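You operate a simulated robot arm through the tools that you are given. There is no shell and no other tool. Be economical: measure what you need, move in short steps, check, and stop when the job is done.

The job below is to be done with a simulated robot arm. You get a single attempt, and the scene is never put back.

## Task
Turn both tension knobs till their pointers show green, then lay the two loose biscuits on the mesh.
Fine: each pointer inside the green band of its scale; the two are left on the mesh on purpose; the biscuits in the white tray on the lower shelf stay; the line stays locked off, main switch off and key out.

Only the result counts: the job must be done as asked and must still hold three seconds after the hand-in. Knocking over, shifting, dropping, spilling or breaking anything else fails it.

## Robot
A 6-joint arm with a two-finger parallel gripper, fixed in place. Base frame: the origin is at the foot of the arm, x ahead of it, y to its left, z up. Units: mm, degrees, N and s.
With the tool pointing down near the work surface it reaches from about 160 to 460 mm from the base axis. Its first joint turns from -66.0 to 66.0 degrees. Payload 2.9 kg.
The tool frame sits at the grasp point between the pads (the TCP): z along the fingers, y along the line on which they close. The tips reach 30 mm beyond it. The gripper opens to 110 mm. The fingers are 20 mm wide and 10 mm thick; the gripper's body (48 by 112 mm) begins 55 mm behind the TCP.
Orientation is told as [roll, pitch, yaw] about the base's x, y, z axes, in that order, counted from this pose: with the fingers straight down and closing along the base's y, the tool's x points along the base's -x, its y along +y and its z along -z.

## Interface
- The arm moves only by the tool jog_arm. Its argument "plan" is a list of rows, each an object of numbers (a shift or turn left out is 0, a gripper value left out holds the last): "gripper": the closure in counts, from 0 (fully open) to 255 (shut); "dx", "dy", "dz": the shift along the base's x, y, z in units of 500 mm (1.0 is 500 mm); "rx", "ry", "rz": the turn, a rotation vector about the base's x, y, z in units of 120 degrees (1.0 is 120 degrees). In form: [{"gripper": .., "dx": .., "dy": .., "dz": .., "rx": .., "ry": .., "rz": ..}, ...]. A call has 1 to 12 rows; each row is the pose to reach, as a shift and turn from the pose commanded when the call began. A call with a number of a shift or a turn outside -1 to 1 is refused whole. Each row takes 0.2 s and may step no farther than 50 mm and 8.6 degrees from the row before; otherwise, or with a gripper value out of range, the whole call is refused. Where a pose cannot be reached the arm comes as near as it can. A force on the tool above 90 N (or 10 N above the force at the start of the call, whichever is more), or a blocked arm, ends the call early, and 0.2 s more pass. The fingers move at their own pace (about 108 mm/s each) and stop on an object; they squeeze with about 25 N. The grip force told is the motor's: it shows also when the fingers shut on nothing. Time passes only in rows, and 0.2 s behind the last, so rows that repeat a pose let the fingers close. It gives the time, the measured TCP pose, the force on the tool (base axes), the opening and the grip force at its end, in the units of the frame above (readings bear some noise).
- Cameras (640 x 400 px; columns grow to the right, rows downward): "scene" is fixed at [72, 429.4, 1399.3]; the picture's right is [-0.82, -0.57, 0.00], its down [-0.30, 0.43, -0.85] and it looks along [0.49, -0.70, -0.53] (base axes); focal length 312 px, centre (320, 200). "wrist" rides on the gripper at [72, 17, -103] in the tool frame; the picture's right is [-0.23, 0.97, 0.00], its down [-0.76, -0.18, -0.62] and it looks along [-0.61, -0.14, 0.78] (tool axes); focal length 222 px, centre (320, 200). There is no depth. A picture from a camera that has moved, and an enlarged one, comes with that camera's place and axes in the base frame and with its lens. The place of the scene camera against the robot may be out by one fixed shift of up to 12 mm in any direction.
- get_image(camera): a new picture of that camera. The clock stands still meanwhile.
- enlarge(camera, box): a new picture of the part [left, top, right, bottom] of that camera's present view, enlarged. The clock stands still meanwhile.
- job_done(): hands the job in; it is judged then, once.

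Go step by step. Nothing tells you positions but the pictures and the camera data: compare them with the known pose of the tool, close in by small moves and look again before you grip or let go. The budget is 120 turns and 84 pictures, counting those below and the enlarged ones. Unless the task says otherwise, let go and move clear before handing in, and close with one line.

The tools are called as a command line: name --argument value ..., lists and objects as JSON in quotes. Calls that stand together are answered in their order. jog_arm: Moves the arm, as the interface text tells. Its arguments: {"type":"object","properties":{"plan":{"type":"array","items":{"type":"object","properties":{"gripper":{"type":"number"},"dx":{"type":"number"},"dy":{"type":"number"},"dz":{"type":"number"},"rx":{"type":"number"},"ry":{"type":"number"},"rz":{"type":"number"}}}}},"required":["plan"]} The other tools are called the same way: get_image (camera) takes a picture; enlarge (camera, box) takes an enlarged picture of a part of a camera's view; job_done () hands the job in.

At the start:

```text
time: 0.0
tool_pos: [263.1, -315.8, 1176.9]
ee_rot: [0.0, 0.0, 0.0]
ft_force: [0.2, -0.4, -0.3]
finger_gap: 110.1
gripper_force: 0.1
```

scene: 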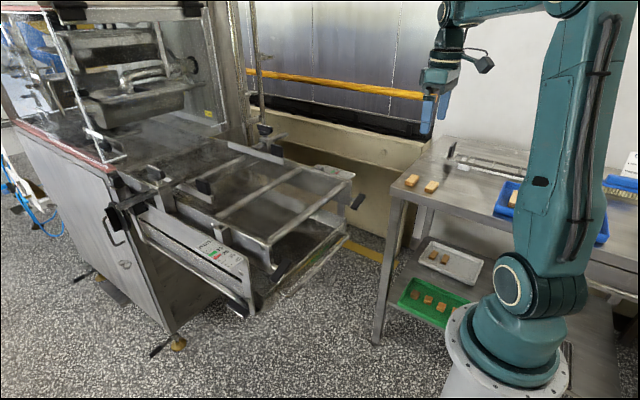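
wrist: 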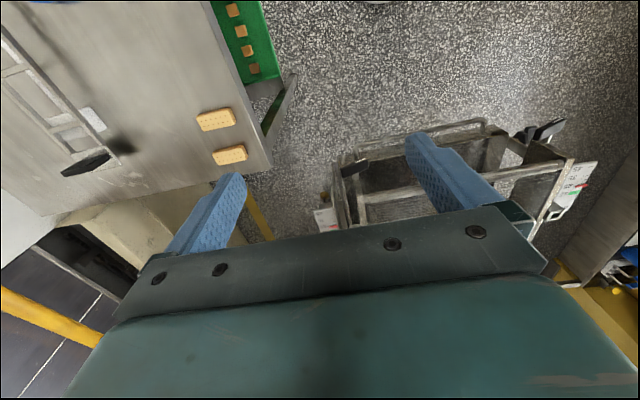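

I see a conveyor frame with a mesh and scales on both sides, a table with two loose biscuits, and trays on the table and on the lower shelf. I'll enlarge the key areas first.

enlarge --camera "scene" --box '[100, 120, 380, 320]'

enlarge --camera "wrist" --box '[300, 90, 620, 290]'

enlarge --camera "scene" --box '[370, 120, 530, 220]'

```text
2.00 times, centred on (240, 220) of scene
camera zoom: at [72.0, 429.4, 1399.3], right [-0.82, -0.57, 0.0], down [-0.3, 0.43, -0.85], along [0.49, -0.7, -0.53], focal length 624 px, centre (480, 160)
```

zoom: 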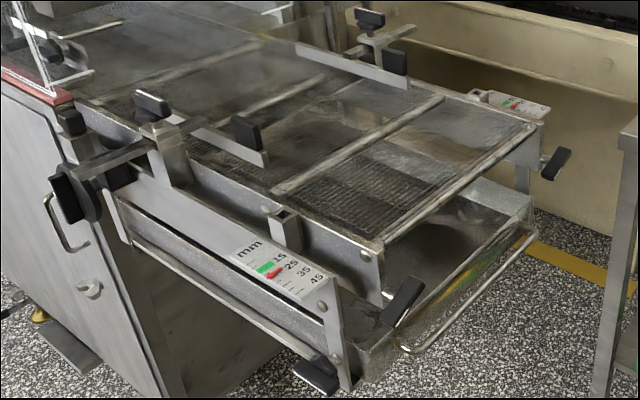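

```text
2.00 times, centred on (460, 190) of wrist
camera zoom: at [192.1, -299.3, 1279.1], right [0.23, 0.97, 0.0], down [0.76, -0.18, 0.62], along [0.61, -0.14, -0.78], focal length 444 px, centre (40, 220)
```

zoom: 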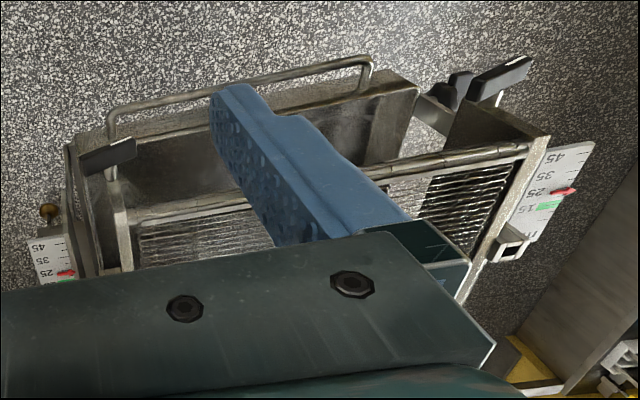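

```text
4.00 times, centred on (450, 170) of scene
camera zoom: at [72.0, 429.4, 1399.3], right [-0.82, -0.57, 0.0], down [-0.3, 0.43, -0.85], along [0.49, -0.7, -0.53], focal length 1248 px, centre (-200, 320)
```

zoom: 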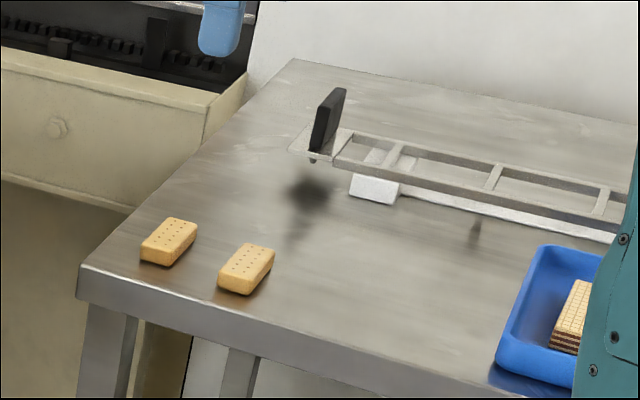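

Biscuits look to be near (355,-522) and (284,-512) at z≈875. The knobs are black blades near (428,62,890) and (437,-286,885) with axes along x, so I pitch the tool forward (+x) first.

jog_arm --plan '[{"ry": -0.0682, "gripper": 150}, {"ry": -0.1364}, {"ry": -0.2046}, {"ry": -0.2728}, {"ry": -0.341}, {"ry": -0.4092}, {"ry": -0.4774}, {"ry": -0.5456}, {"ry": -0.6138}, {"ry": -0.682}, {"ry": -0.75}, {"ry": -0.75}]'

enlarge --camera "scene" --box '[190, 210, 290, 310]'

enlarge --camera "scene" --box '[310, 150, 390, 220]'

get_image --camera "wrist"

```text
time: 2.6
tool_pos: [389.2, -245.3, 1163.8]
ee_rot: [169.5, -89.8, -169.5]
ft_force: [-0.6, -0.2, -0.1]
finger_gap: 45.4
gripper_force: 0.1
out of reach, approached as far as the arm can: row 3, 4, 5, 6, 7, 8, 9, 10, 11, 12
```

```text
4.00 times, centred on (240, 260) of scene
camera zoom: at [72.0, 429.4, 1399.3], right [-0.82, -0.57, 0.0], down [-0.3, 0.43, -0.85], along [0.49, -0.7, -0.53], focal length 1248 px, centre (640, -40)
```

zoom: 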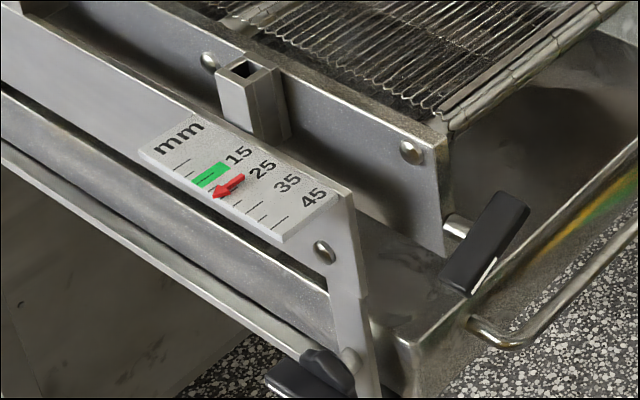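

```text
5.71 times, centred on (350, 185) of scene
camera zoom: at [72.0, 429.4, 1399.3], right [-0.82, -0.57, 0.0], down [-0.3, 0.43, -0.85], along [0.49, -0.7, -0.53], focal length 1783 px, centre (149, 286)
```

zoom: 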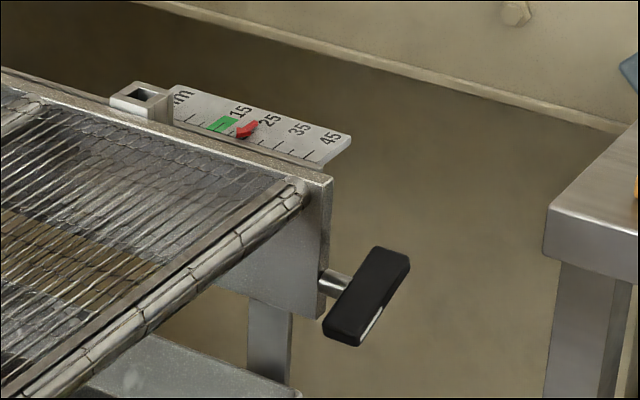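

```text
76 pictures are left
camera wrist: at [286.9, -229.7, 1090.7], right [0.0, 0.97, 0.23], down [-0.62, -0.18, 0.76], along [0.78, -0.14, 0.61], focal length 222 px, centre (320, 200)
```

wrist: 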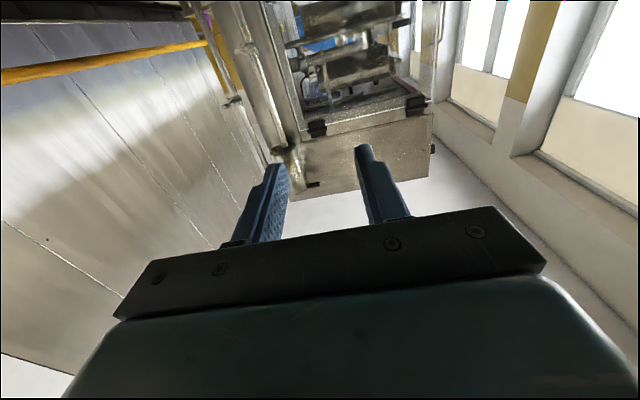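

Both pointers sit at about 22, just above the green band (about 15–20). The tool now points forward, so I roll it so the fingers close vertically.

jog_arm --plan '[{"rx": 0.0682}, {"rx": 0.1364}, {"rx": 0.2046}, {"rx": 0.2728}, {"rx": 0.341}, {"rx": 0.4092}, {"rx": 0.4774}, {"rx": 0.5456}, {"rx": 0.6138}, {"rx": 0.682}, {"rx": 0.75}, {"rx": 0.75}]'

```text
time: 5.2
tool_pos: [389.4, -246.0, 1166.5]
ee_rot: [90.0, 0.1, -89.9]
ft_force: [-0.7, -0.3, -0.1]
finger_gap: 45.4
gripper_force: 0.1
```

The orientation held and the position is as commanded. Now I lower in front of the right knob, staying back from it.

jog_arm --plan '[{"dx": -0.04, "dy": -0.02, "dz": -0.07}, {"dx": -0.06, "dy": -0.04, "dz": -0.15}, {"dx": -0.08, "dy": -0.06, "dz": -0.23}, {"dx": -0.08, "dy": -0.08, "dz": -0.31}, {"dx": -0.08, "dy": -0.08, "dz": -0.39}, {"dx": -0.08, "dy": -0.08, "dz": -0.47}, {"dx": -0.08, "dy": -0.08, "dz": -0.55}]'

get_image --camera "wrist"

get_image --camera "scene"

```text
time: 6.8
tool_pos: [426.4, -320.8, 927.8]
ee_rot: [86.4, 0.0, -89.5]
ft_force: [-11.3, 0.2, 26.7]
finger_gap: 32.0
gripper_force: 0.1
out of reach, approached as far as the arm can: row 1, 2, 3, 4, 5, 6, 7
```

```text
75 pictures are left
camera wrist: at [324.9, -249.0, 950.9], right [0.06, -0.23, 0.97], down [-0.63, -0.77, -0.14], along [0.78, -0.6, -0.19], focal length 222 px, centre (320, 200)
```

wrist: 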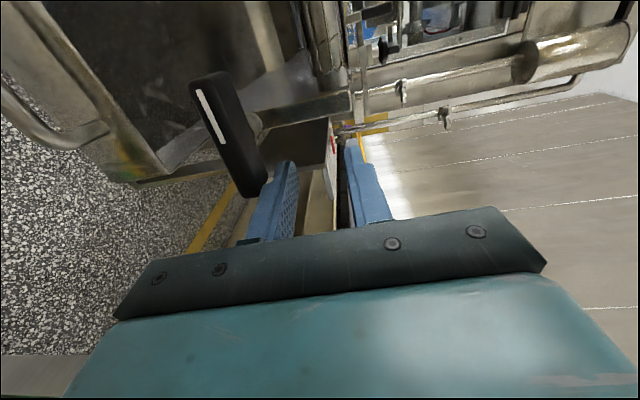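

```text
74 pictures are left
```

scene: 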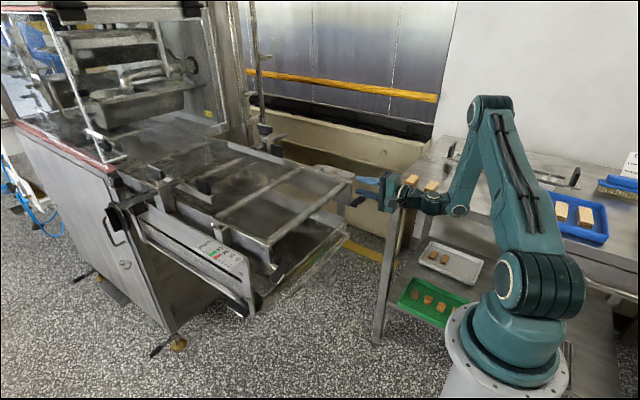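

The arm could not retreat that far, and the lower finger came down on the right knob (26 N). I raise straight up and check the knob and pointer.

jog_arm --plan '[{"dz": 0.03}, {"dz": 0.07}, {"dz": 0.11}]'

enlarge --camera "scene" --box '[310, 150, 390, 220]'

get_image --camera "wrist"

```text
time: 7.6
tool_pos: [428.9, -318.4, 976.6]
ee_rot: [86.0, 0.1, -89.3]
ft_force: [0.1, -0.5, -0.1]
finger_gap: 45.3
gripper_force: 0.0
```

```text
5.71 times, centred on (350, 185) of scene
camera zoom: at [72.0, 429.4, 1399.3], right [-0.82, -0.57, 0.0], down [-0.3, 0.43, -0.85], along [0.49, -0.7, -0.53], focal length 1783 px, centre (149, 286)
```

zoom: 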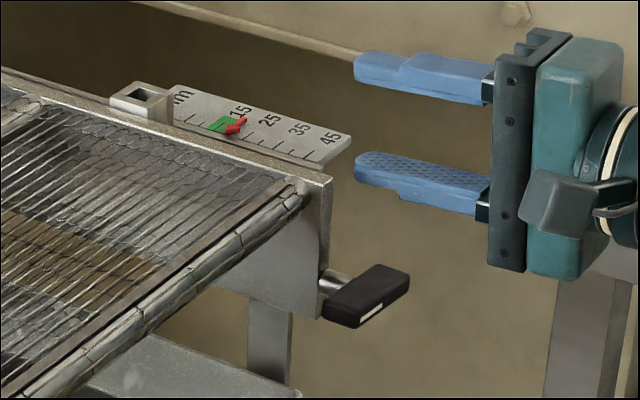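

```text
72 pictures are left
camera wrist: at [326.5, -247.7, 1000.7], right [0.07, -0.23, 0.97], down [-0.63, -0.77, -0.13], along [0.78, -0.6, -0.2], focal length 222 px, centre (320, 200)
```

wrist: 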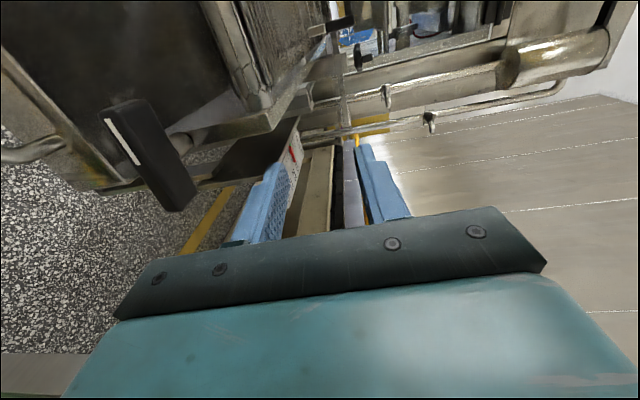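

The push lowered the knob's -y end and moved the pointer the right way, to the edge of green. I'll zoom in on the scale.

enlarge --camera "scene" --box '[328, 158, 356, 174]'

enlarge --camera "scene" --box '[205, 235, 245, 260]'

```text
16.00 times, centred on (342, 166) of scene
camera zoom: at [72.0, 429.4, 1399.3], right [-0.82, -0.57, 0.0], down [-0.3, 0.43, -0.85], along [0.49, -0.7, -0.53], focal length 4993 px, centre (-32, 744)
```

zoom: 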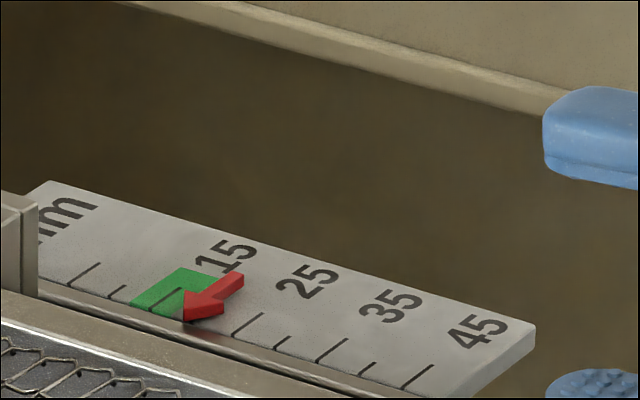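

```text
16.00 times, centred on (225, 248) of scene
camera zoom: at [72.0, 429.4, 1399.3], right [-0.82, -0.57, 0.0], down [-0.3, 0.43, -0.85], along [0.49, -0.7, -0.53], focal length 4993 px, centre (1840, -560)
```

zoom: 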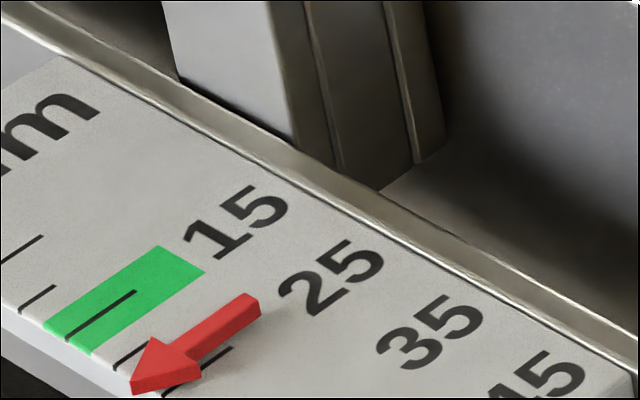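

The right pointer is at ~17.5 with green centred on 15, so it needs about 12° more; the left is at ~22.5. I close the fingers and nudge the right knob's -y end down a little further.

jog_arm --plan '[{"gripper": 255}, {"gripper": 255, "dz": -0.04}, {"dz": -0.08}, {"dz": -0.11}, {"dz": -0.12}, {"dz": -0.126}, {"dz": -0.126}]'

enlarge --camera "scene" --box '[310, 150, 390, 220]'

```text
time: 9.2
tool_pos: [429.7, -321.3, 913.8]
ee_rot: [85.8, 0.0, -89.4]
ft_force: [-0.1, 1.2, -0.2]
finger_gap: 0.0
gripper_force: 24.7
```

```text
5.71 times, centred on (350, 185) of scene
camera zoom: at [72.0, 429.4, 1399.3], right [-0.82, -0.57, 0.0], down [-0.3, 0.43, -0.85], along [0.49, -0.7, -0.53], focal length 1783 px, centre (149, 286)
```

zoom: 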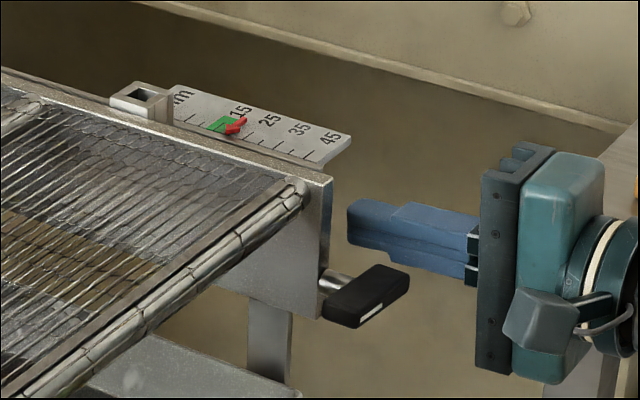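

Not yet in contact; I continue down in small steps.

jog_arm --plan '[{"dz": -0.008}, {"dz": -0.016}, {"dz": -0.016}]'

enlarge --camera "scene" --box '[310, 150, 390, 220]'

```text
time: 10.0
tool_pos: [429.1, -321.0, 906.4]
ee_rot: [85.7, 0.0, -89.4]
ft_force: [0.1, 0.1, 7.7]
finger_gap: 0.3
gripper_force: 25.3
```

```text
5.71 times, centred on (350, 185) of scene
camera zoom: at [71.8, 429.5, 1399.3], right [-0.82, -0.57, 0.0], down [-0.3, 0.43, -0.85], along [0.49, -0.7, -0.53], focal length 1783 px, centre (149, 286)
```

zoom: 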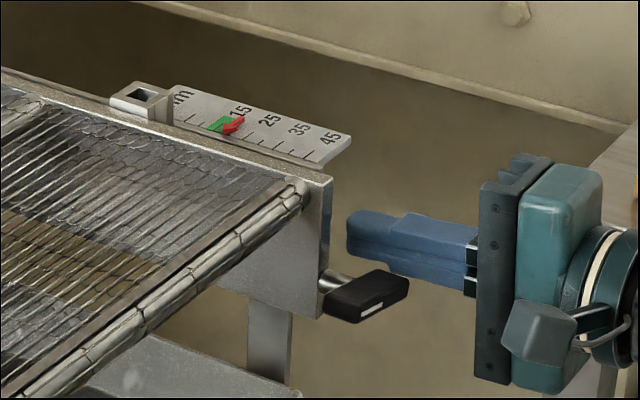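

Contact made: the knob turned slightly and the pointer moved. I push about 5 mm more.

jog_arm --plan '[{"dz": -0.006}, {"dz": -0.011}, {"dz": -0.011}]'

enlarge --camera "scene" --box '[328, 158, 356, 174]'

```text
time: 10.8
tool_pos: [430.1, -321.0, 900.4]
ee_rot: [85.3, 0.0, -89.3]
ft_force: [4.0, -2.7, 8.0]
finger_gap: 0.0
gripper_force: 24.8
```

```text
16.00 times, centred on (342, 166) of scene
camera zoom: at [72.0, 429.4, 1399.3], right [-0.82, -0.57, 0.0], down [-0.3, 0.43, -0.85], along [0.49, -0.7, -0.53], focal length 4993 px, centre (-32, 744)
```

zoom: 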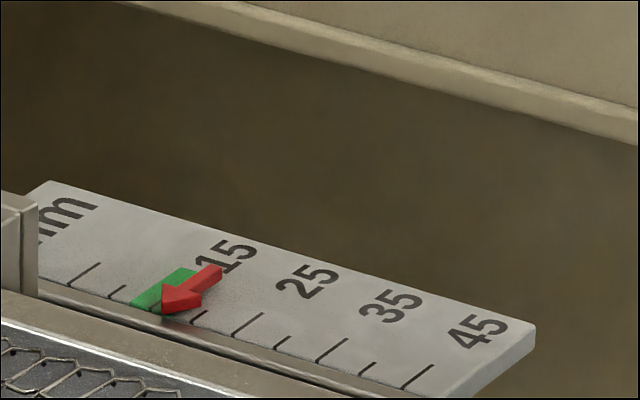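

The right pointer sits in the middle of the green. I raise clear straight up, then undo the roll to get back to a downward tool.

jog_arm --plan '[{"dz": 0.03}, {"dz": 0.1}, {"dz": 0.19}, {"dz": 0.28}, {"dz": 0.37}, {"dz": 0.46}, {"dz": 0.53, "dy": 0.03}]'

enlarge --camera "scene" --box '[310, 150, 390, 220]'

```text
time: 12.4
tool_pos: [426.7, -305.1, 1168.0]
ee_rot: [85.8, 0.0, -89.4]
ft_force: [0.0, 1.0, -0.2]
finger_gap: 0.0
gripper_force: 25.4
```

```text
5.71 times, centred on (350, 185) of scene
camera zoom: at [71.9, 429.4, 1399.3], right [-0.82, -0.57, 0.0], down [-0.3, 0.43, -0.85], along [0.49, -0.7, -0.53], focal length 1783 px, centre (149, 286)
```

zoom: 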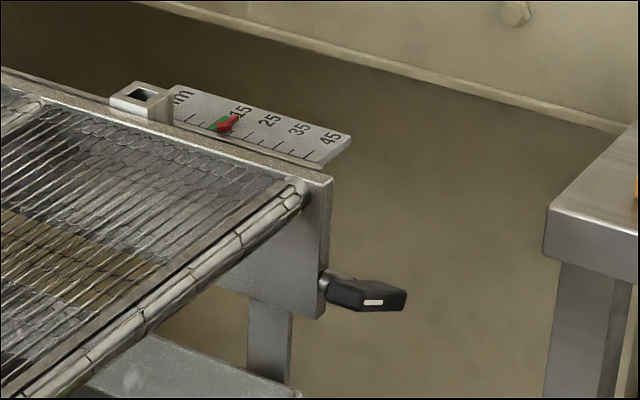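

The right pointer holds. Now I unroll the tool.

jog_arm --plan '[{"rx": -0.071}, {"rx": -0.142}, {"rx": -0.213}, {"rx": -0.284}, {"rx": -0.355}, {"rx": -0.426}, {"rx": -0.497}, {"rx": -0.568}, {"rx": -0.639}, {"rx": -0.71}, {"rx": -0.716}]'

jog_arm --plan '[{"ry": 0.0682}, {"ry": 0.1364, "dy": 0.04}, {"ry": 0.2046, "dy": 0.08}, {"ry": 0.2728, "dy": 0.14}, {"ry": 0.341, "dy": 0.2}, {"ry": 0.4092, "dy": 0.26}, {"ry": 0.4774, "dy": 0.32}, {"ry": 0.5456, "dy": 0.38, "dx": -0.01}, {"ry": 0.6138, "dy": 0.44, "dx": -0.03}, {"ry": 0.682, "dy": 0.5, "dx": -0.04}, {"ry": 0.75, "dy": 0.56, "dx": -0.06}]'

```text
time: 14.8
tool_pos: [427.3, -305.1, 1165.9]
ee_rot: [76.9, -85.9, -81.1]
ft_force: [1.0, -0.3, -0.1]
finger_gap: 0.2
gripper_force: 24.4
```

```text
time: 17.2
tool_pos: [400.1, -24.4, 1167.6]
ee_rot: [-4.1, 0.7, -4.1]
ft_force: [-0.1, -0.1, 0.0]
finger_gap: 0.0
gripper_force: 25.6
```

The tool is vertical again. I correct the small tilt, descend toward the left knob and look.

jog_arm --plan '[{"rx": 0.034, "rz": 0.034, "dz": -0.08}, {"rx": 0.034, "rz": 0.034, "dz": -0.16}, {"rx": 0.034, "rz": 0.034, "dz": -0.24}]'

get_image --camera "wrist"

get_image --camera "scene"

```text
time: 18.0
tool_pos: [401.0, -24.1, 1047.5]
ee_rot: [0.0, 0.7, 0.0]
ft_force: [0.0, 0.1, 0.8]
finger_gap: 0.0
gripper_force: 25.0
```

```text
65 pictures are left
camera wrist: at [329.6, -7.4, 1151.1], right [0.23, 0.97, 0.0], down [0.77, -0.18, 0.61], along [0.6, -0.14, -0.79], focal length 222 px, centre (320, 200)
```

wrist: 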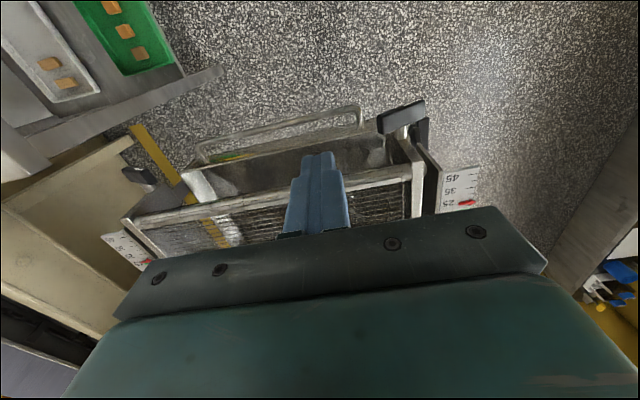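

```text
64 pictures are left
```

scene: 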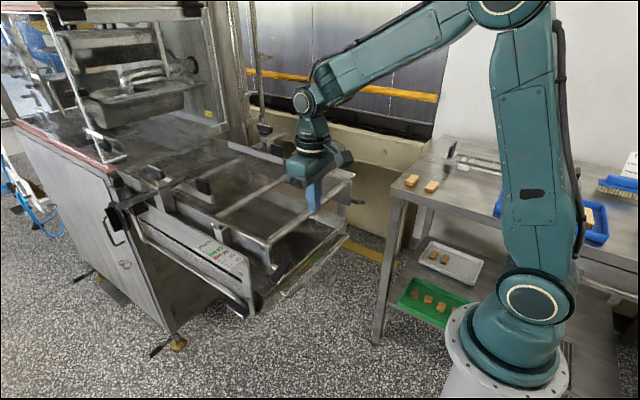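

I place the left knob centre at about (432, 67, 885). I move the closed fingers above its -y end, tips just above the blade.

jog_arm --plan '[{"dx": 0.03, "dy": 0.062}, {"dx": 0.06, "dy": 0.124}, {"dx": 0.06, "dy": 0.124, "dz": -0.08}, {"dx": 0.06, "dy": 0.124, "dz": -0.15}, {"dx": 0.06, "dy": 0.124, "dz": -0.2}]'

get_image --camera "wrist"

enlarge --camera "scene" --box '[190, 210, 290, 310]'

```text
time: 19.2
tool_pos: [430.0, 37.9, 947.1]
ee_rot: [0.0, 0.8, 0.0]
ft_force: [-1.1, 0.4, 0.0]
finger_gap: 0.0
gripper_force: 25.8
```

```text
63 pictures are left
camera wrist: at [360.0, 55.5, 1050.1], right [0.23, 0.97, 0.0], down [0.77, -0.18, 0.61], along [0.6, -0.14, -0.79], focal length 222 px, centre (320, 200)
```

wrist: 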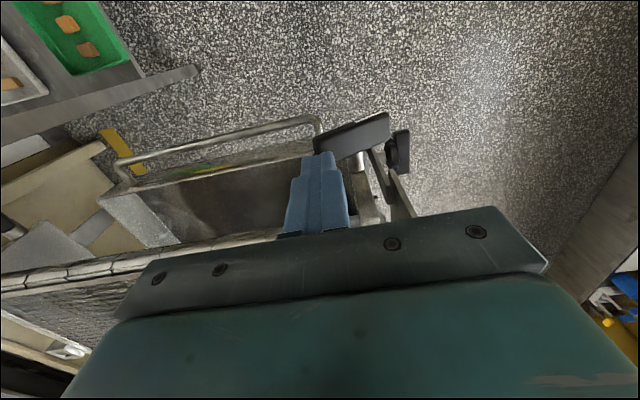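

```text
4.00 times, centred on (240, 260) of scene
camera zoom: at [72.0, 429.4, 1399.3], right [-0.82, -0.57, 0.0], down [-0.3, 0.43, -0.85], along [0.49, -0.7, -0.53], focal length 1248 px, centre (640, -40)
```

zoom: 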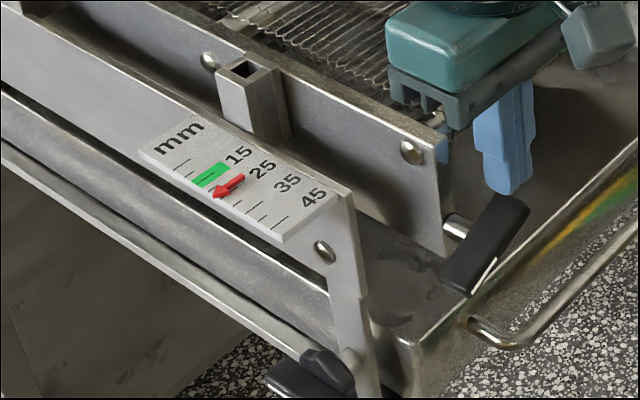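

The fingers are above the blade's -y end. I press down gently and watch the pointer.

jog_arm --plan '[{"dz": -0.012}, {"dz": -0.022}, {"dz": -0.03}, {"dz": -0.03}]'

enlarge --camera "scene" --box '[190, 210, 290, 310]'

```text
time: 20.2
tool_pos: [429.0, 37.3, 928.6]
ee_rot: [0.0, 0.8, 0.1]
ft_force: [5.7, -3.3, 6.3]
finger_gap: 0.0
gripper_force: 24.7
```

```text
4.00 times, centred on (240, 260) of scene
camera zoom: at [72.0, 429.3, 1399.3], right [-0.82, -0.57, 0.0], down [-0.3, 0.43, -0.85], along [0.49, -0.7, -0.53], focal length 1248 px, centre (640, -40)
```

zoom: 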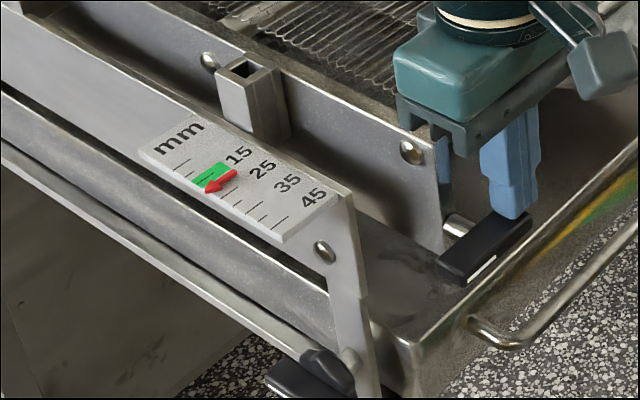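

It moves the right way, now about 18–19. I push roughly 6 mm more.

jog_arm --plan '[{"dz": -0.006}, {"dz": -0.012}, {"dz": -0.012}]'

enlarge --camera "scene" --box '[205, 235, 245, 260]'

```text
time: 21.0
tool_pos: [428.4, 36.8, 923.4]
ee_rot: [-0.1, 0.8, 0.1]
ft_force: [-2.0, 0.1, 17.4]
finger_gap: 0.0
gripper_force: 24.7
```

```text
16.00 times, centred on (225, 248) of scene
camera zoom: at [71.7, 429.4, 1399.3], right [-0.82, -0.57, 0.0], down [-0.3, 0.43, -0.85], along [0.49, -0.7, -0.53], focal length 4993 px, centre (1840, -560)
```

zoom: 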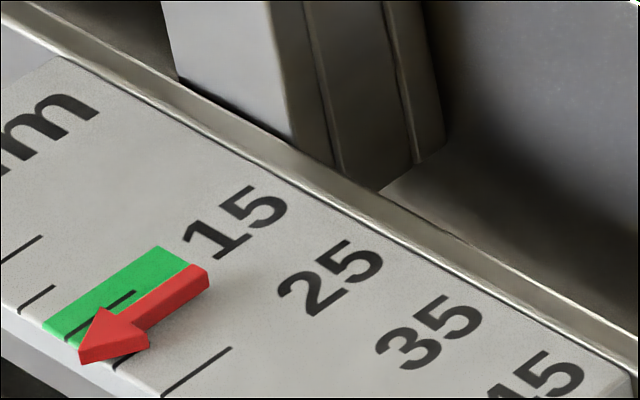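

About 17 now; roughly 4 mm more should centre it.

jog_arm --plan '[{"dz": -0.005}, {"dz": -0.009}, {"dz": -0.009}]'

enlarge --camera "scene" --box '[205, 235, 245, 260]'

```text
time: 21.8
tool_pos: [428.1, 37.9, 918.1]
ee_rot: [0.0, 0.8, 0.1]
ft_force: [-0.5, 2.3, 9.8]
finger_gap: 0.1
gripper_force: 25.0
```

```text
16.00 times, centred on (225, 248) of scene
camera zoom: at [71.8, 429.4, 1399.3], right [-0.82, -0.57, 0.0], down [-0.3, 0.43, -0.85], along [0.49, -0.7, -0.53], focal length 4993 px, centre (1840, -560)
```

zoom: 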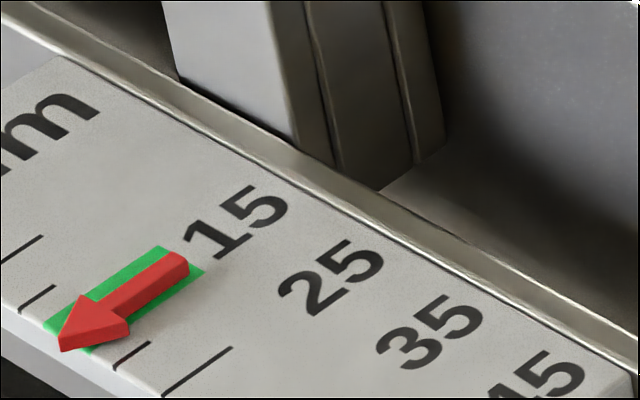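

The left pointer is at centre. I lift clear and look at both scales from above.

jog_arm --plan '[{"dz": 0.03}, {"dz": 0.12}, {"dz": 0.22}, {"dz": 0.32, "dy": -0.06}, {"dz": 0.4, "dy": -0.15}]'

enlarge --camera "wrist" --box '[400, 100, 560, 200]'

enlarge --camera "scene" --box '[190, 210, 290, 310]'

```text
refused: row 4 steps farther than a row can; nothing moved
```

```text
4.00 times, centred on (480, 150) of wrist
camera zoom: at [358.5, 53.2, 1022.3], right [0.23, 0.97, 0.0], down [0.77, -0.18, 0.61], along [0.6, -0.14, -0.79], focal length 888 px, centre (-320, 400)
```

zoom: 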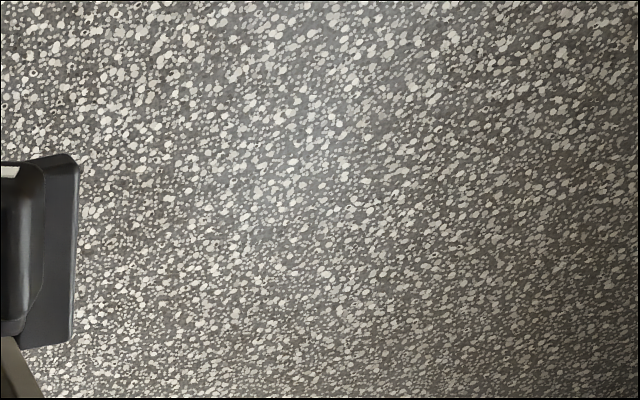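

```text
4.00 times, centred on (240, 260) of scene
camera zoom: at [71.8, 429.4, 1399.3], right [-0.82, -0.57, 0.0], down [-0.3, 0.43, -0.85], along [0.49, -0.7, -0.53], focal length 1248 px, centre (640, -40)
```

zoom: 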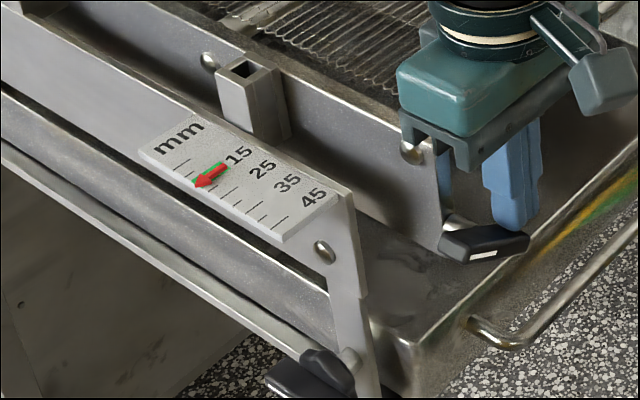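

That plan had a step too large and was refused. I redo the lift with smaller steps.

jog_arm --plan '[{"dz": 0.03}, {"dz": 0.12}, {"dz": 0.21}, {"dz": 0.28, "dy": -0.05}, {"dz": 0.35, "dy": -0.1}, {"dz": 0.42, "dy": -0.15}, {"dz": 0.48, "dy": -0.2}]'

get_image --camera "wrist"

enlarge --camera "scene" --box '[205, 235, 245, 260]'

```text
time: 23.4
tool_pos: [428.4, -62.4, 1159.2]
ee_rot: [-0.1, 0.7, 0.0]
ft_force: [0.3, 0.7, 0.4]
finger_gap: 0.1
gripper_force: 24.8
```

```text
56 pictures are left
camera wrist: at [358.7, -45.7, 1263.2], right [0.23, 0.97, 0.0], down [0.77, -0.18, 0.61], along [0.6, -0.14, -0.79], focal length 222 px, centre (320, 200)
```

wrist: 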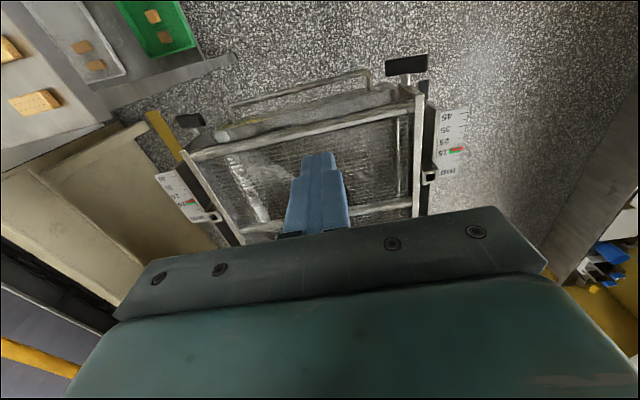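

```text
16.00 times, centred on (225, 248) of scene
camera zoom: at [71.9, 429.4, 1399.3], right [-0.82, -0.57, 0.0], down [-0.3, 0.43, -0.85], along [0.49, -0.7, -0.53], focal length 4993 px, centre (1840, -560)
```

zoom: 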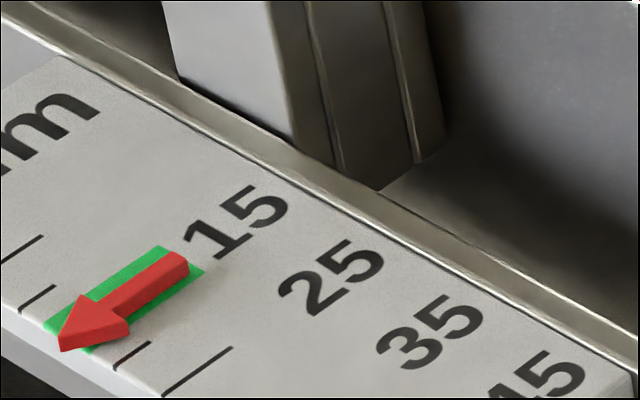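

enlarge --camera "wrist" --box '[150, 165, 230, 215]'

enlarge --camera "wrist" --box '[410, 110, 490, 160]'

enlarge --camera "wrist" --box '[180, 80, 460, 250]'

```text
8.00 times, centred on (190, 190) of wrist
camera zoom: at [358.7, -45.7, 1263.2], right [0.23, 0.97, 0.0], down [0.77, -0.18, 0.61], along [0.6, -0.14, -0.79], focal length 1777 px, centre (1360, 280)
```

zoom: 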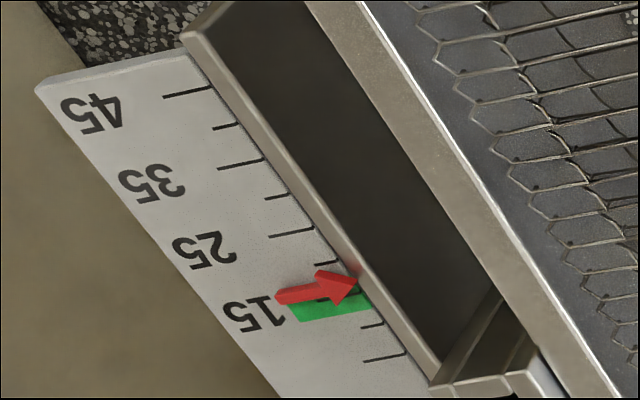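

```text
8.00 times, centred on (450, 135) of wrist
camera zoom: at [358.7, -45.7, 1263.2], right [0.23, 0.97, 0.0], down [0.77, -0.18, 0.61], along [0.6, -0.14, -0.79], focal length 1777 px, centre (-720, 720)
```

zoom: 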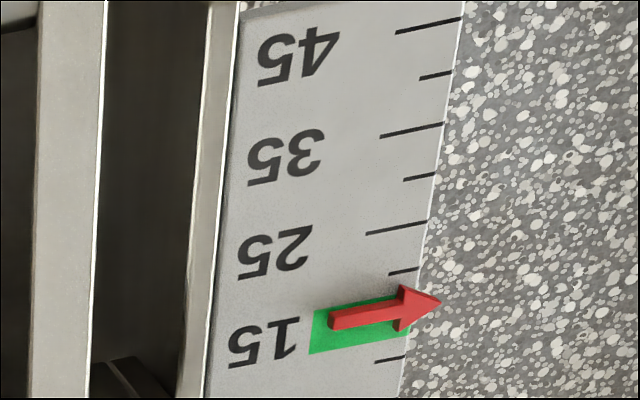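

```text
2.29 times, centred on (320, 165) of wrist
camera zoom: at [358.7, -45.7, 1263.2], right [0.23, 0.97, 0.0], down [0.77, -0.18, 0.61], along [0.6, -0.14, -0.79], focal length 508 px, centre (320, 280)
```

zoom: 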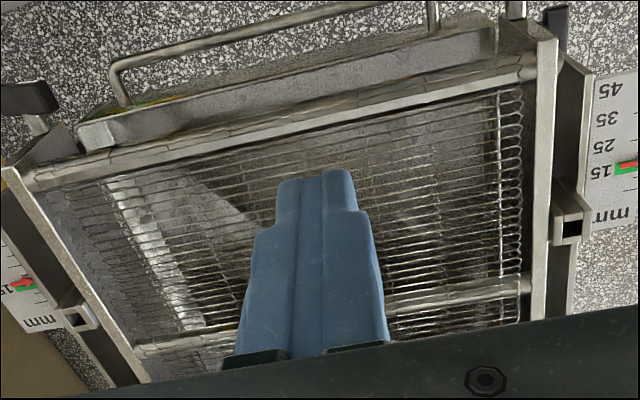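

Both pointers read near green, but they stand above the scale, so parallax matters. I'll put the wrist camera directly above the scales for a true reading.

jog_arm --plan '[{"dx": 0.08, "dy": 0.02}, {"dx": 0.16, "dy": 0.02}, {"dx": 0.24, "dy": 0.02}, {"dx": 0.32, "dy": 0.02}, {"dx": 0.38, "dy": 0.02}]'

get_image --camera "wrist"

```text
time: 24.6
tool_pos: [608.0, -49.9, 1156.2]
ee_rot: [0.0, 1.1, 0.0]
ft_force: [-1.2, -0.9, 2.7]
finger_gap: 0.0
gripper_force: 24.9
out of reach, approached as far as the arm can: row 5
```

```text
51 pictures are left
camera wrist: at [538.6, -33.5, 1260.2], right [0.23, 0.97, 0.0], down [0.77, -0.18, 0.61], along [0.59, -0.14, -0.79], focal length 222 px, centre (320, 200)
```

wrist: 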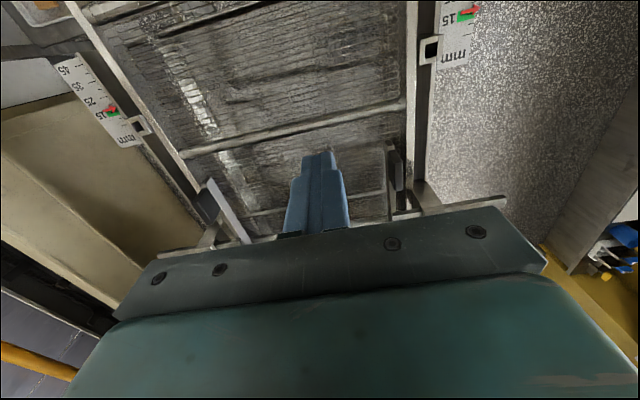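

enlarge --camera "wrist" --box '[434, 0, 482, 30]'

enlarge --camera "wrist" --box '[80, 90, 144, 130]'

```text
13.33 times, centred on (458, 15) of wrist
camera zoom: at [538.6, -33.5, 1260.2], right [0.23, 0.97, 0.0], down [0.77, -0.18, 0.61], along [0.59, -0.14, -0.79], focal length 2962 px, centre (-1520, 2667)
```

zoom: 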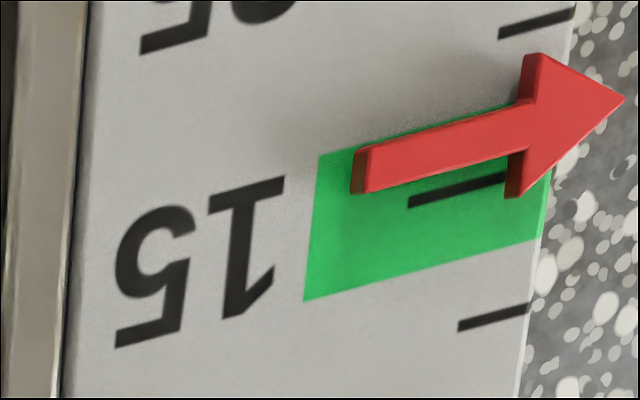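

```text
10.00 times, centred on (112, 110) of wrist
camera zoom: at [538.6, -33.5, 1260.2], right [0.23, 0.97, 0.0], down [0.77, -0.18, 0.61], along [0.59, -0.14, -0.79], focal length 2221 px, centre (2400, 1100)
```

zoom: 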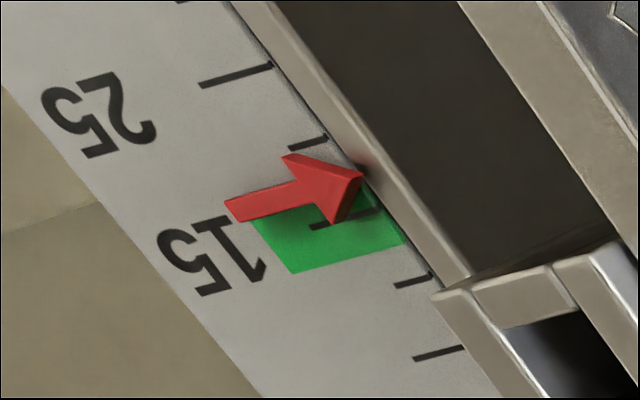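

From straight above, left is ~16.7 and right ~17.5, the band's edge, so both need a little more. I go back to the left knob first and press further.

jog_arm --plan '[{"dx": -0.08, "dy": 0.03}, {"dx": -0.16, "dy": 0.06}, {"dx": -0.24, "dy": 0.09}, {"dx": -0.31, "dy": 0.13}, {"dx": -0.36, "dy": 0.175}, {"dx": -0.36, "dy": 0.175, "dz": -0.09}, {"dx": -0.36, "dy": 0.175, "dz": -0.18}, {"dx": -0.36, "dy": 0.175, "dz": -0.27}, {"dx": -0.36, "dy": 0.175, "dz": -0.36}, {"dx": -0.36, "dy": 0.175, "dz": -0.43}, {"dx": -0.36, "dy": 0.175, "dz": -0.46}]'

```text
time: 27.0
tool_pos: [426.8, 36.1, 925.6]
ee_rot: [0.0, 0.7, 0.0]
ft_force: [-0.4, 0.6, 0.2]
finger_gap: 0.1
gripper_force: 25.4
```

In place above the blade; I press to about 914.5.

jog_arm --plan '[{"dz": -0.012}, {"dz": -0.018}, {"dz": -0.022}, {"dz": -0.022}]'

enlarge --camera "scene" --box '[205, 235, 245, 260]'

```text
time: 28.0
tool_pos: [428.8, 35.2, 913.4]
ee_rot: [0.0, 0.8, 0.1]
ft_force: [0.7, 0.5, 0.5]
finger_gap: 0.2
gripper_force: 25.5
```

```text
16.00 times, centred on (225, 248) of scene
camera zoom: at [72.0, 429.4, 1399.3], right [-0.82, -0.57, 0.0], down [-0.3, 0.43, -0.85], along [0.49, -0.7, -0.53], focal length 4993 px, centre (1840, -560)
```

zoom: 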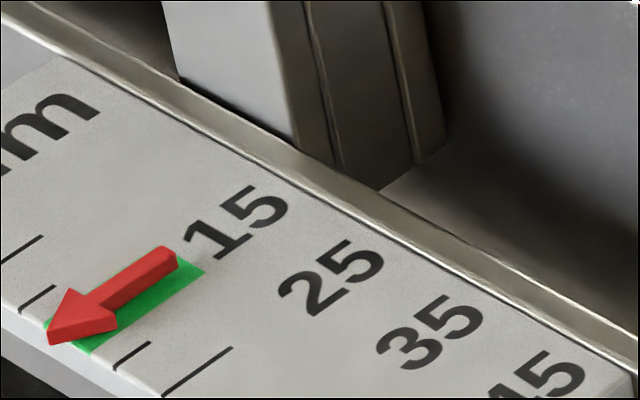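

It moved ~1.2 units to about 15.5. One small further nudge, then up and over to the right knob.

jog_arm --plan '[{"dz": -0.004}, {"dz": -0.004}, {"dz": 0.05}, {"dz": 0.14}, {"dz": 0.23}, {"dz": 0.23, "dy": -0.1}, {"dz": 0.23, "dy": -0.2}, {"dz": 0.23, "dy": -0.3}, {"dz": 0.23, "dy": -0.4}, {"dz": 0.23, "dy": -0.5}, {"dz": 0.23, "dy": -0.6}, {"dz": 0.23, "dy": -0.698}]'

enlarge --camera "scene" --box '[205, 235, 245, 260]'

get_image --camera "wrist"

```text
time: 30.6
tool_pos: [428.6, -310.8, 1029.9]
ee_rot: [0.0, 0.8, 0.1]
ft_force: [-0.3, 0.1, 0.1]
finger_gap: 0.1
gripper_force: 25.2
```

```text
16.00 times, centred on (225, 248) of scene
camera zoom: at [71.9, 429.4, 1399.3], right [-0.82, -0.57, 0.0], down [-0.3, 0.43, -0.85], along [0.49, -0.7, -0.53], focal length 4993 px, centre (1840, -560)
```

zoom: 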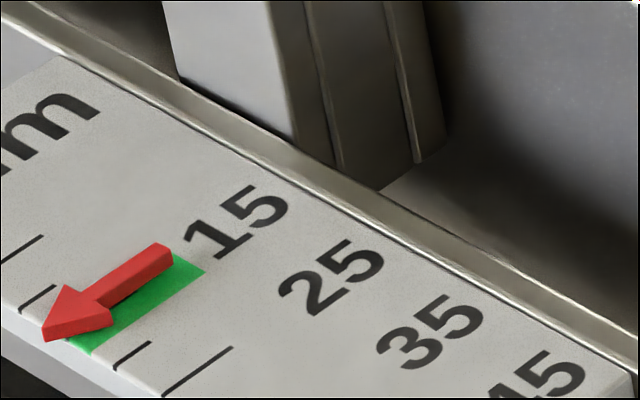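

```text
46 pictures are left
camera wrist: at [358.8, -295.2, 1133.7], right [0.23, 0.97, 0.0], down [0.77, -0.18, 0.61], along [0.6, -0.14, -0.79], focal length 222 px, centre (320, 200)
```

wrist: 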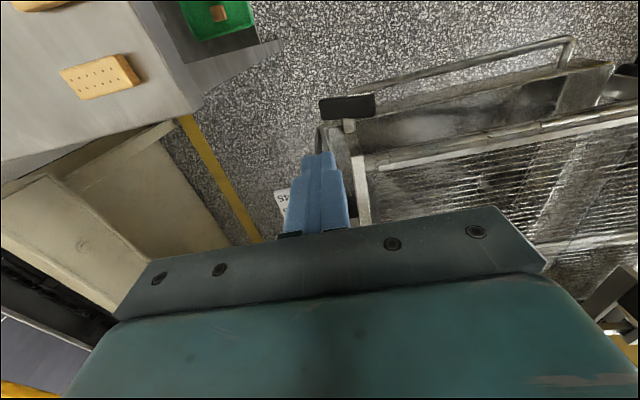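

The left pointer is now centred. The right blade's centre is about (431,-281) with its -y end at y≈-311, right under the fingers; I descend to it.

jog_arm --plan '[{"dz": -0.08}, {"dz": -0.16}, {"dz": -0.2}, {"dz": -0.22}, {"dz": -0.22}]'

enlarge --camera "scene" --box '[310, 150, 390, 220]'

```text
time: 31.8
tool_pos: [428.9, -313.3, 918.8]
ee_rot: [0.0, 0.8, 0.0]
ft_force: [0.8, 0.4, 2.5]
finger_gap: 0.1
gripper_force: 25.4
```

```text
5.71 times, centred on (350, 185) of scene
camera zoom: at [71.9, 429.4, 1399.3], right [-0.82, -0.57, 0.0], down [-0.3, 0.43, -0.85], along [0.49, -0.7, -0.53], focal length 1783 px, centre (149, 286)
```

zoom: 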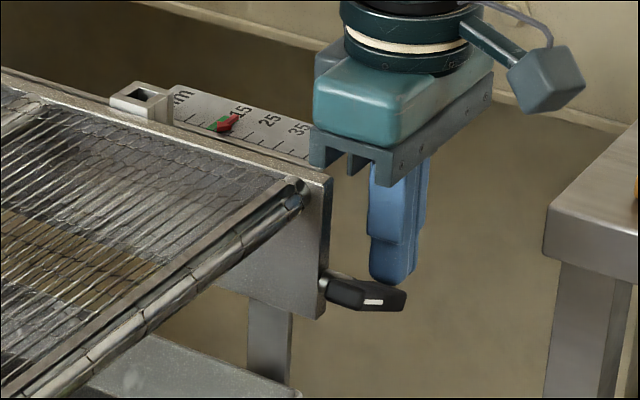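

Just at contact. I press ~4 mm.

jog_arm --plan '[{"dz": -0.005}, {"dz": -0.01}, {"dz": -0.01}]'

enlarge --camera "scene" --box '[328, 158, 356, 174]'

```text
time: 32.6
tool_pos: [429.5, -312.8, 914.5]
ee_rot: [0.0, 0.6, 0.0]
ft_force: [2.4, 0.8, 12.2]
finger_gap: 0.1
gripper_force: 25.5
```

```text
16.00 times, centred on (342, 166) of scene
camera zoom: at [71.9, 429.5, 1399.2], right [-0.82, -0.57, 0.0], down [-0.3, 0.43, -0.85], along [0.49, -0.7, -0.53], focal length 4993 px, centre (-32, 744)
```

zoom: 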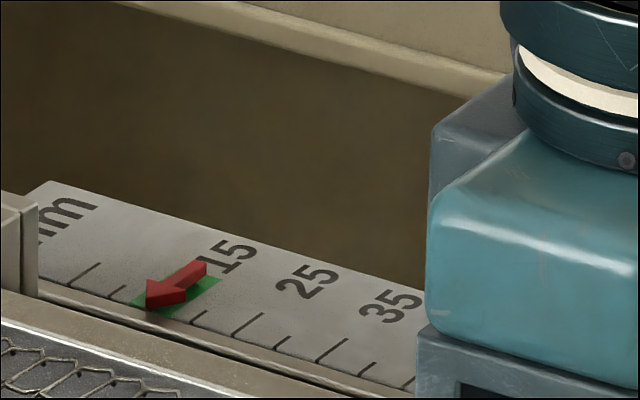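

It moved ~1.7 units. I press 2 mm more, then lift and move to where the camera can verify.

jog_arm --plan '[{"dz": -0.004}, {"dz": -0.004}, {"dz": 0.05}, {"dz": 0.14}, {"dz": 0.23}, {"dz": 0.32}, {"dz": 0.41}]'

jog_arm --plan '[{"dx": 0.05, "dy": 0.08}, {"dx": 0.1, "dy": 0.16}, {"dx": 0.15, "dy": 0.24}, {"dx": 0.2, "dy": 0.32}, {"dx": 0.26, "dy": 0.4}, {"dx": 0.33, "dy": 0.46}]'

get_image --camera "wrist"

```text
time: 34.2
tool_pos: [428.9, -311.8, 1119.0]
ee_rot: [0.0, 0.8, -0.1]
ft_force: [-0.4, -0.5, -0.9]
finger_gap: 0.0
gripper_force: 24.8
```

```text
time: 35.6
tool_pos: [597.2, -85.4, 1121.4]
ee_rot: [0.0, 0.9, 0.0]
ft_force: [0.7, -0.2, -0.5]
finger_gap: 0.0
gripper_force: 25.2
```

```text
43 pictures are left
camera wrist: at [526.9, -68.1, 1224.2], right [0.23, 0.97, 0.0], down [0.77, -0.18, 0.61], along [0.6, -0.14, -0.79], focal length 222 px, centre (320, 200)
```

wrist: 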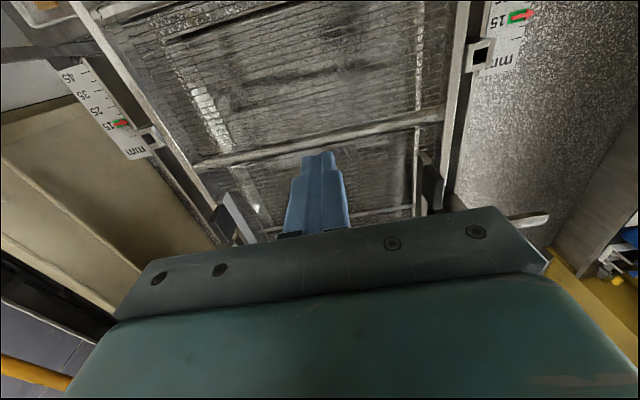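

enlarge --camera "wrist" --box '[488, 0, 544, 35]'

enlarge --camera "wrist" --box '[92, 102, 156, 142]'

```text
11.43 times, centred on (516, 18) of wrist
camera zoom: at [526.9, -68.1, 1224.2], right [0.23, 0.97, 0.0], down [0.77, -0.18, 0.61], along [0.6, -0.14, -0.79], focal length 2538 px, centre (-1920, 2286)
```

zoom: 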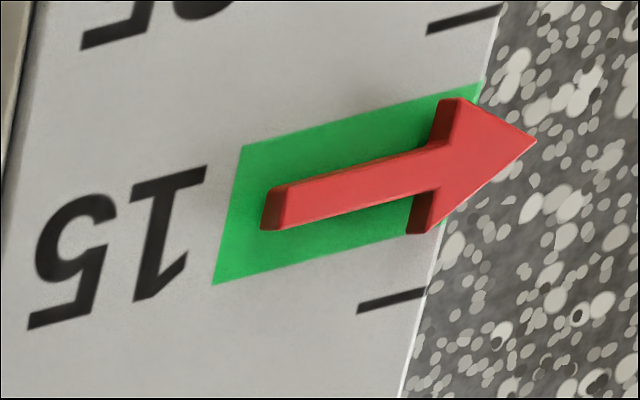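

```text
10.00 times, centred on (124, 122) of wrist
camera zoom: at [526.9, -68.1, 1224.2], right [0.23, 0.97, 0.0], down [0.77, -0.18, 0.61], along [0.6, -0.14, -0.79], focal length 2221 px, centre (2280, 980)
```

zoom: 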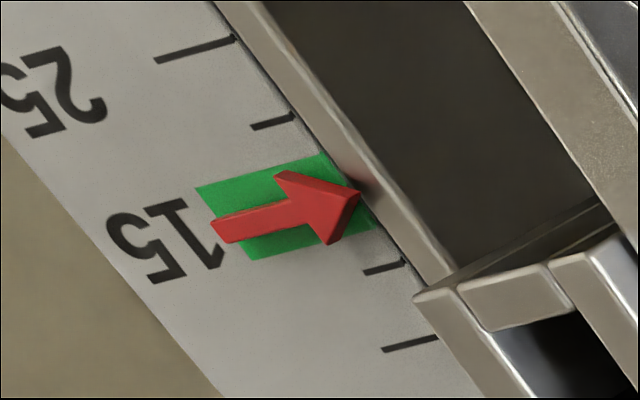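

Both pointers are centred in green. Now the biscuits: I retract and move over the table's corner for a look, opening the gripper on the way.

jog_arm --plan '[{"dx": -0.07, "dy": -0.06}, {"dx": -0.14, "dy": -0.12}, {"dx": -0.21, "dy": -0.18}, {"dx": -0.28, "dy": -0.24}, {"dx": -0.35, "dy": -0.3}, {"dx": -0.42, "dy": -0.36}, {"dx": -0.48, "dy": -0.42}, {"dx": -0.5, "dy": -0.5}, {"dx": -0.52, "dy": -0.58}, {"dx": -0.54, "dy": -0.66}, {"dx": -0.55, "dy": -0.73, "gripper": 130}]'

get_image --camera "wrist"

```text
time: 38.0
tool_pos: [317.8, -446.7, 1119.8]
ee_rot: [-0.1, 0.8, 0.2]
ft_force: [0.0, 0.4, 0.6]
finger_gap: 53.7
gripper_force: 0.0
out of reach, approached as far as the arm can: row 3, 4, 5, 6, 7, 8, 9, 10
```

```text
40 pictures are left
camera wrist: at [247.8, -430.2, 1223.0], right [0.23, 0.97, 0.0], down [0.77, -0.18, 0.61], along [0.6, -0.14, -0.79], focal length 222 px, centre (320, 200)
```

wrist: 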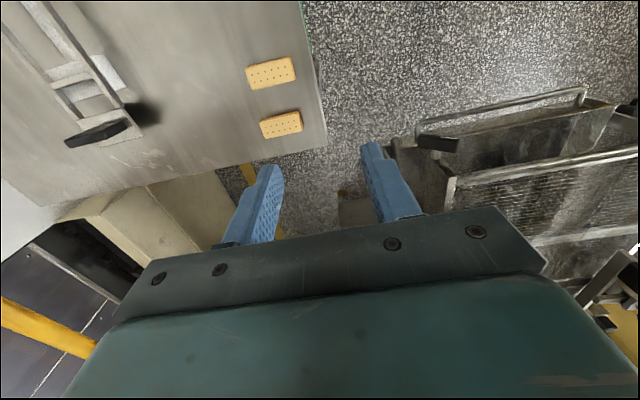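

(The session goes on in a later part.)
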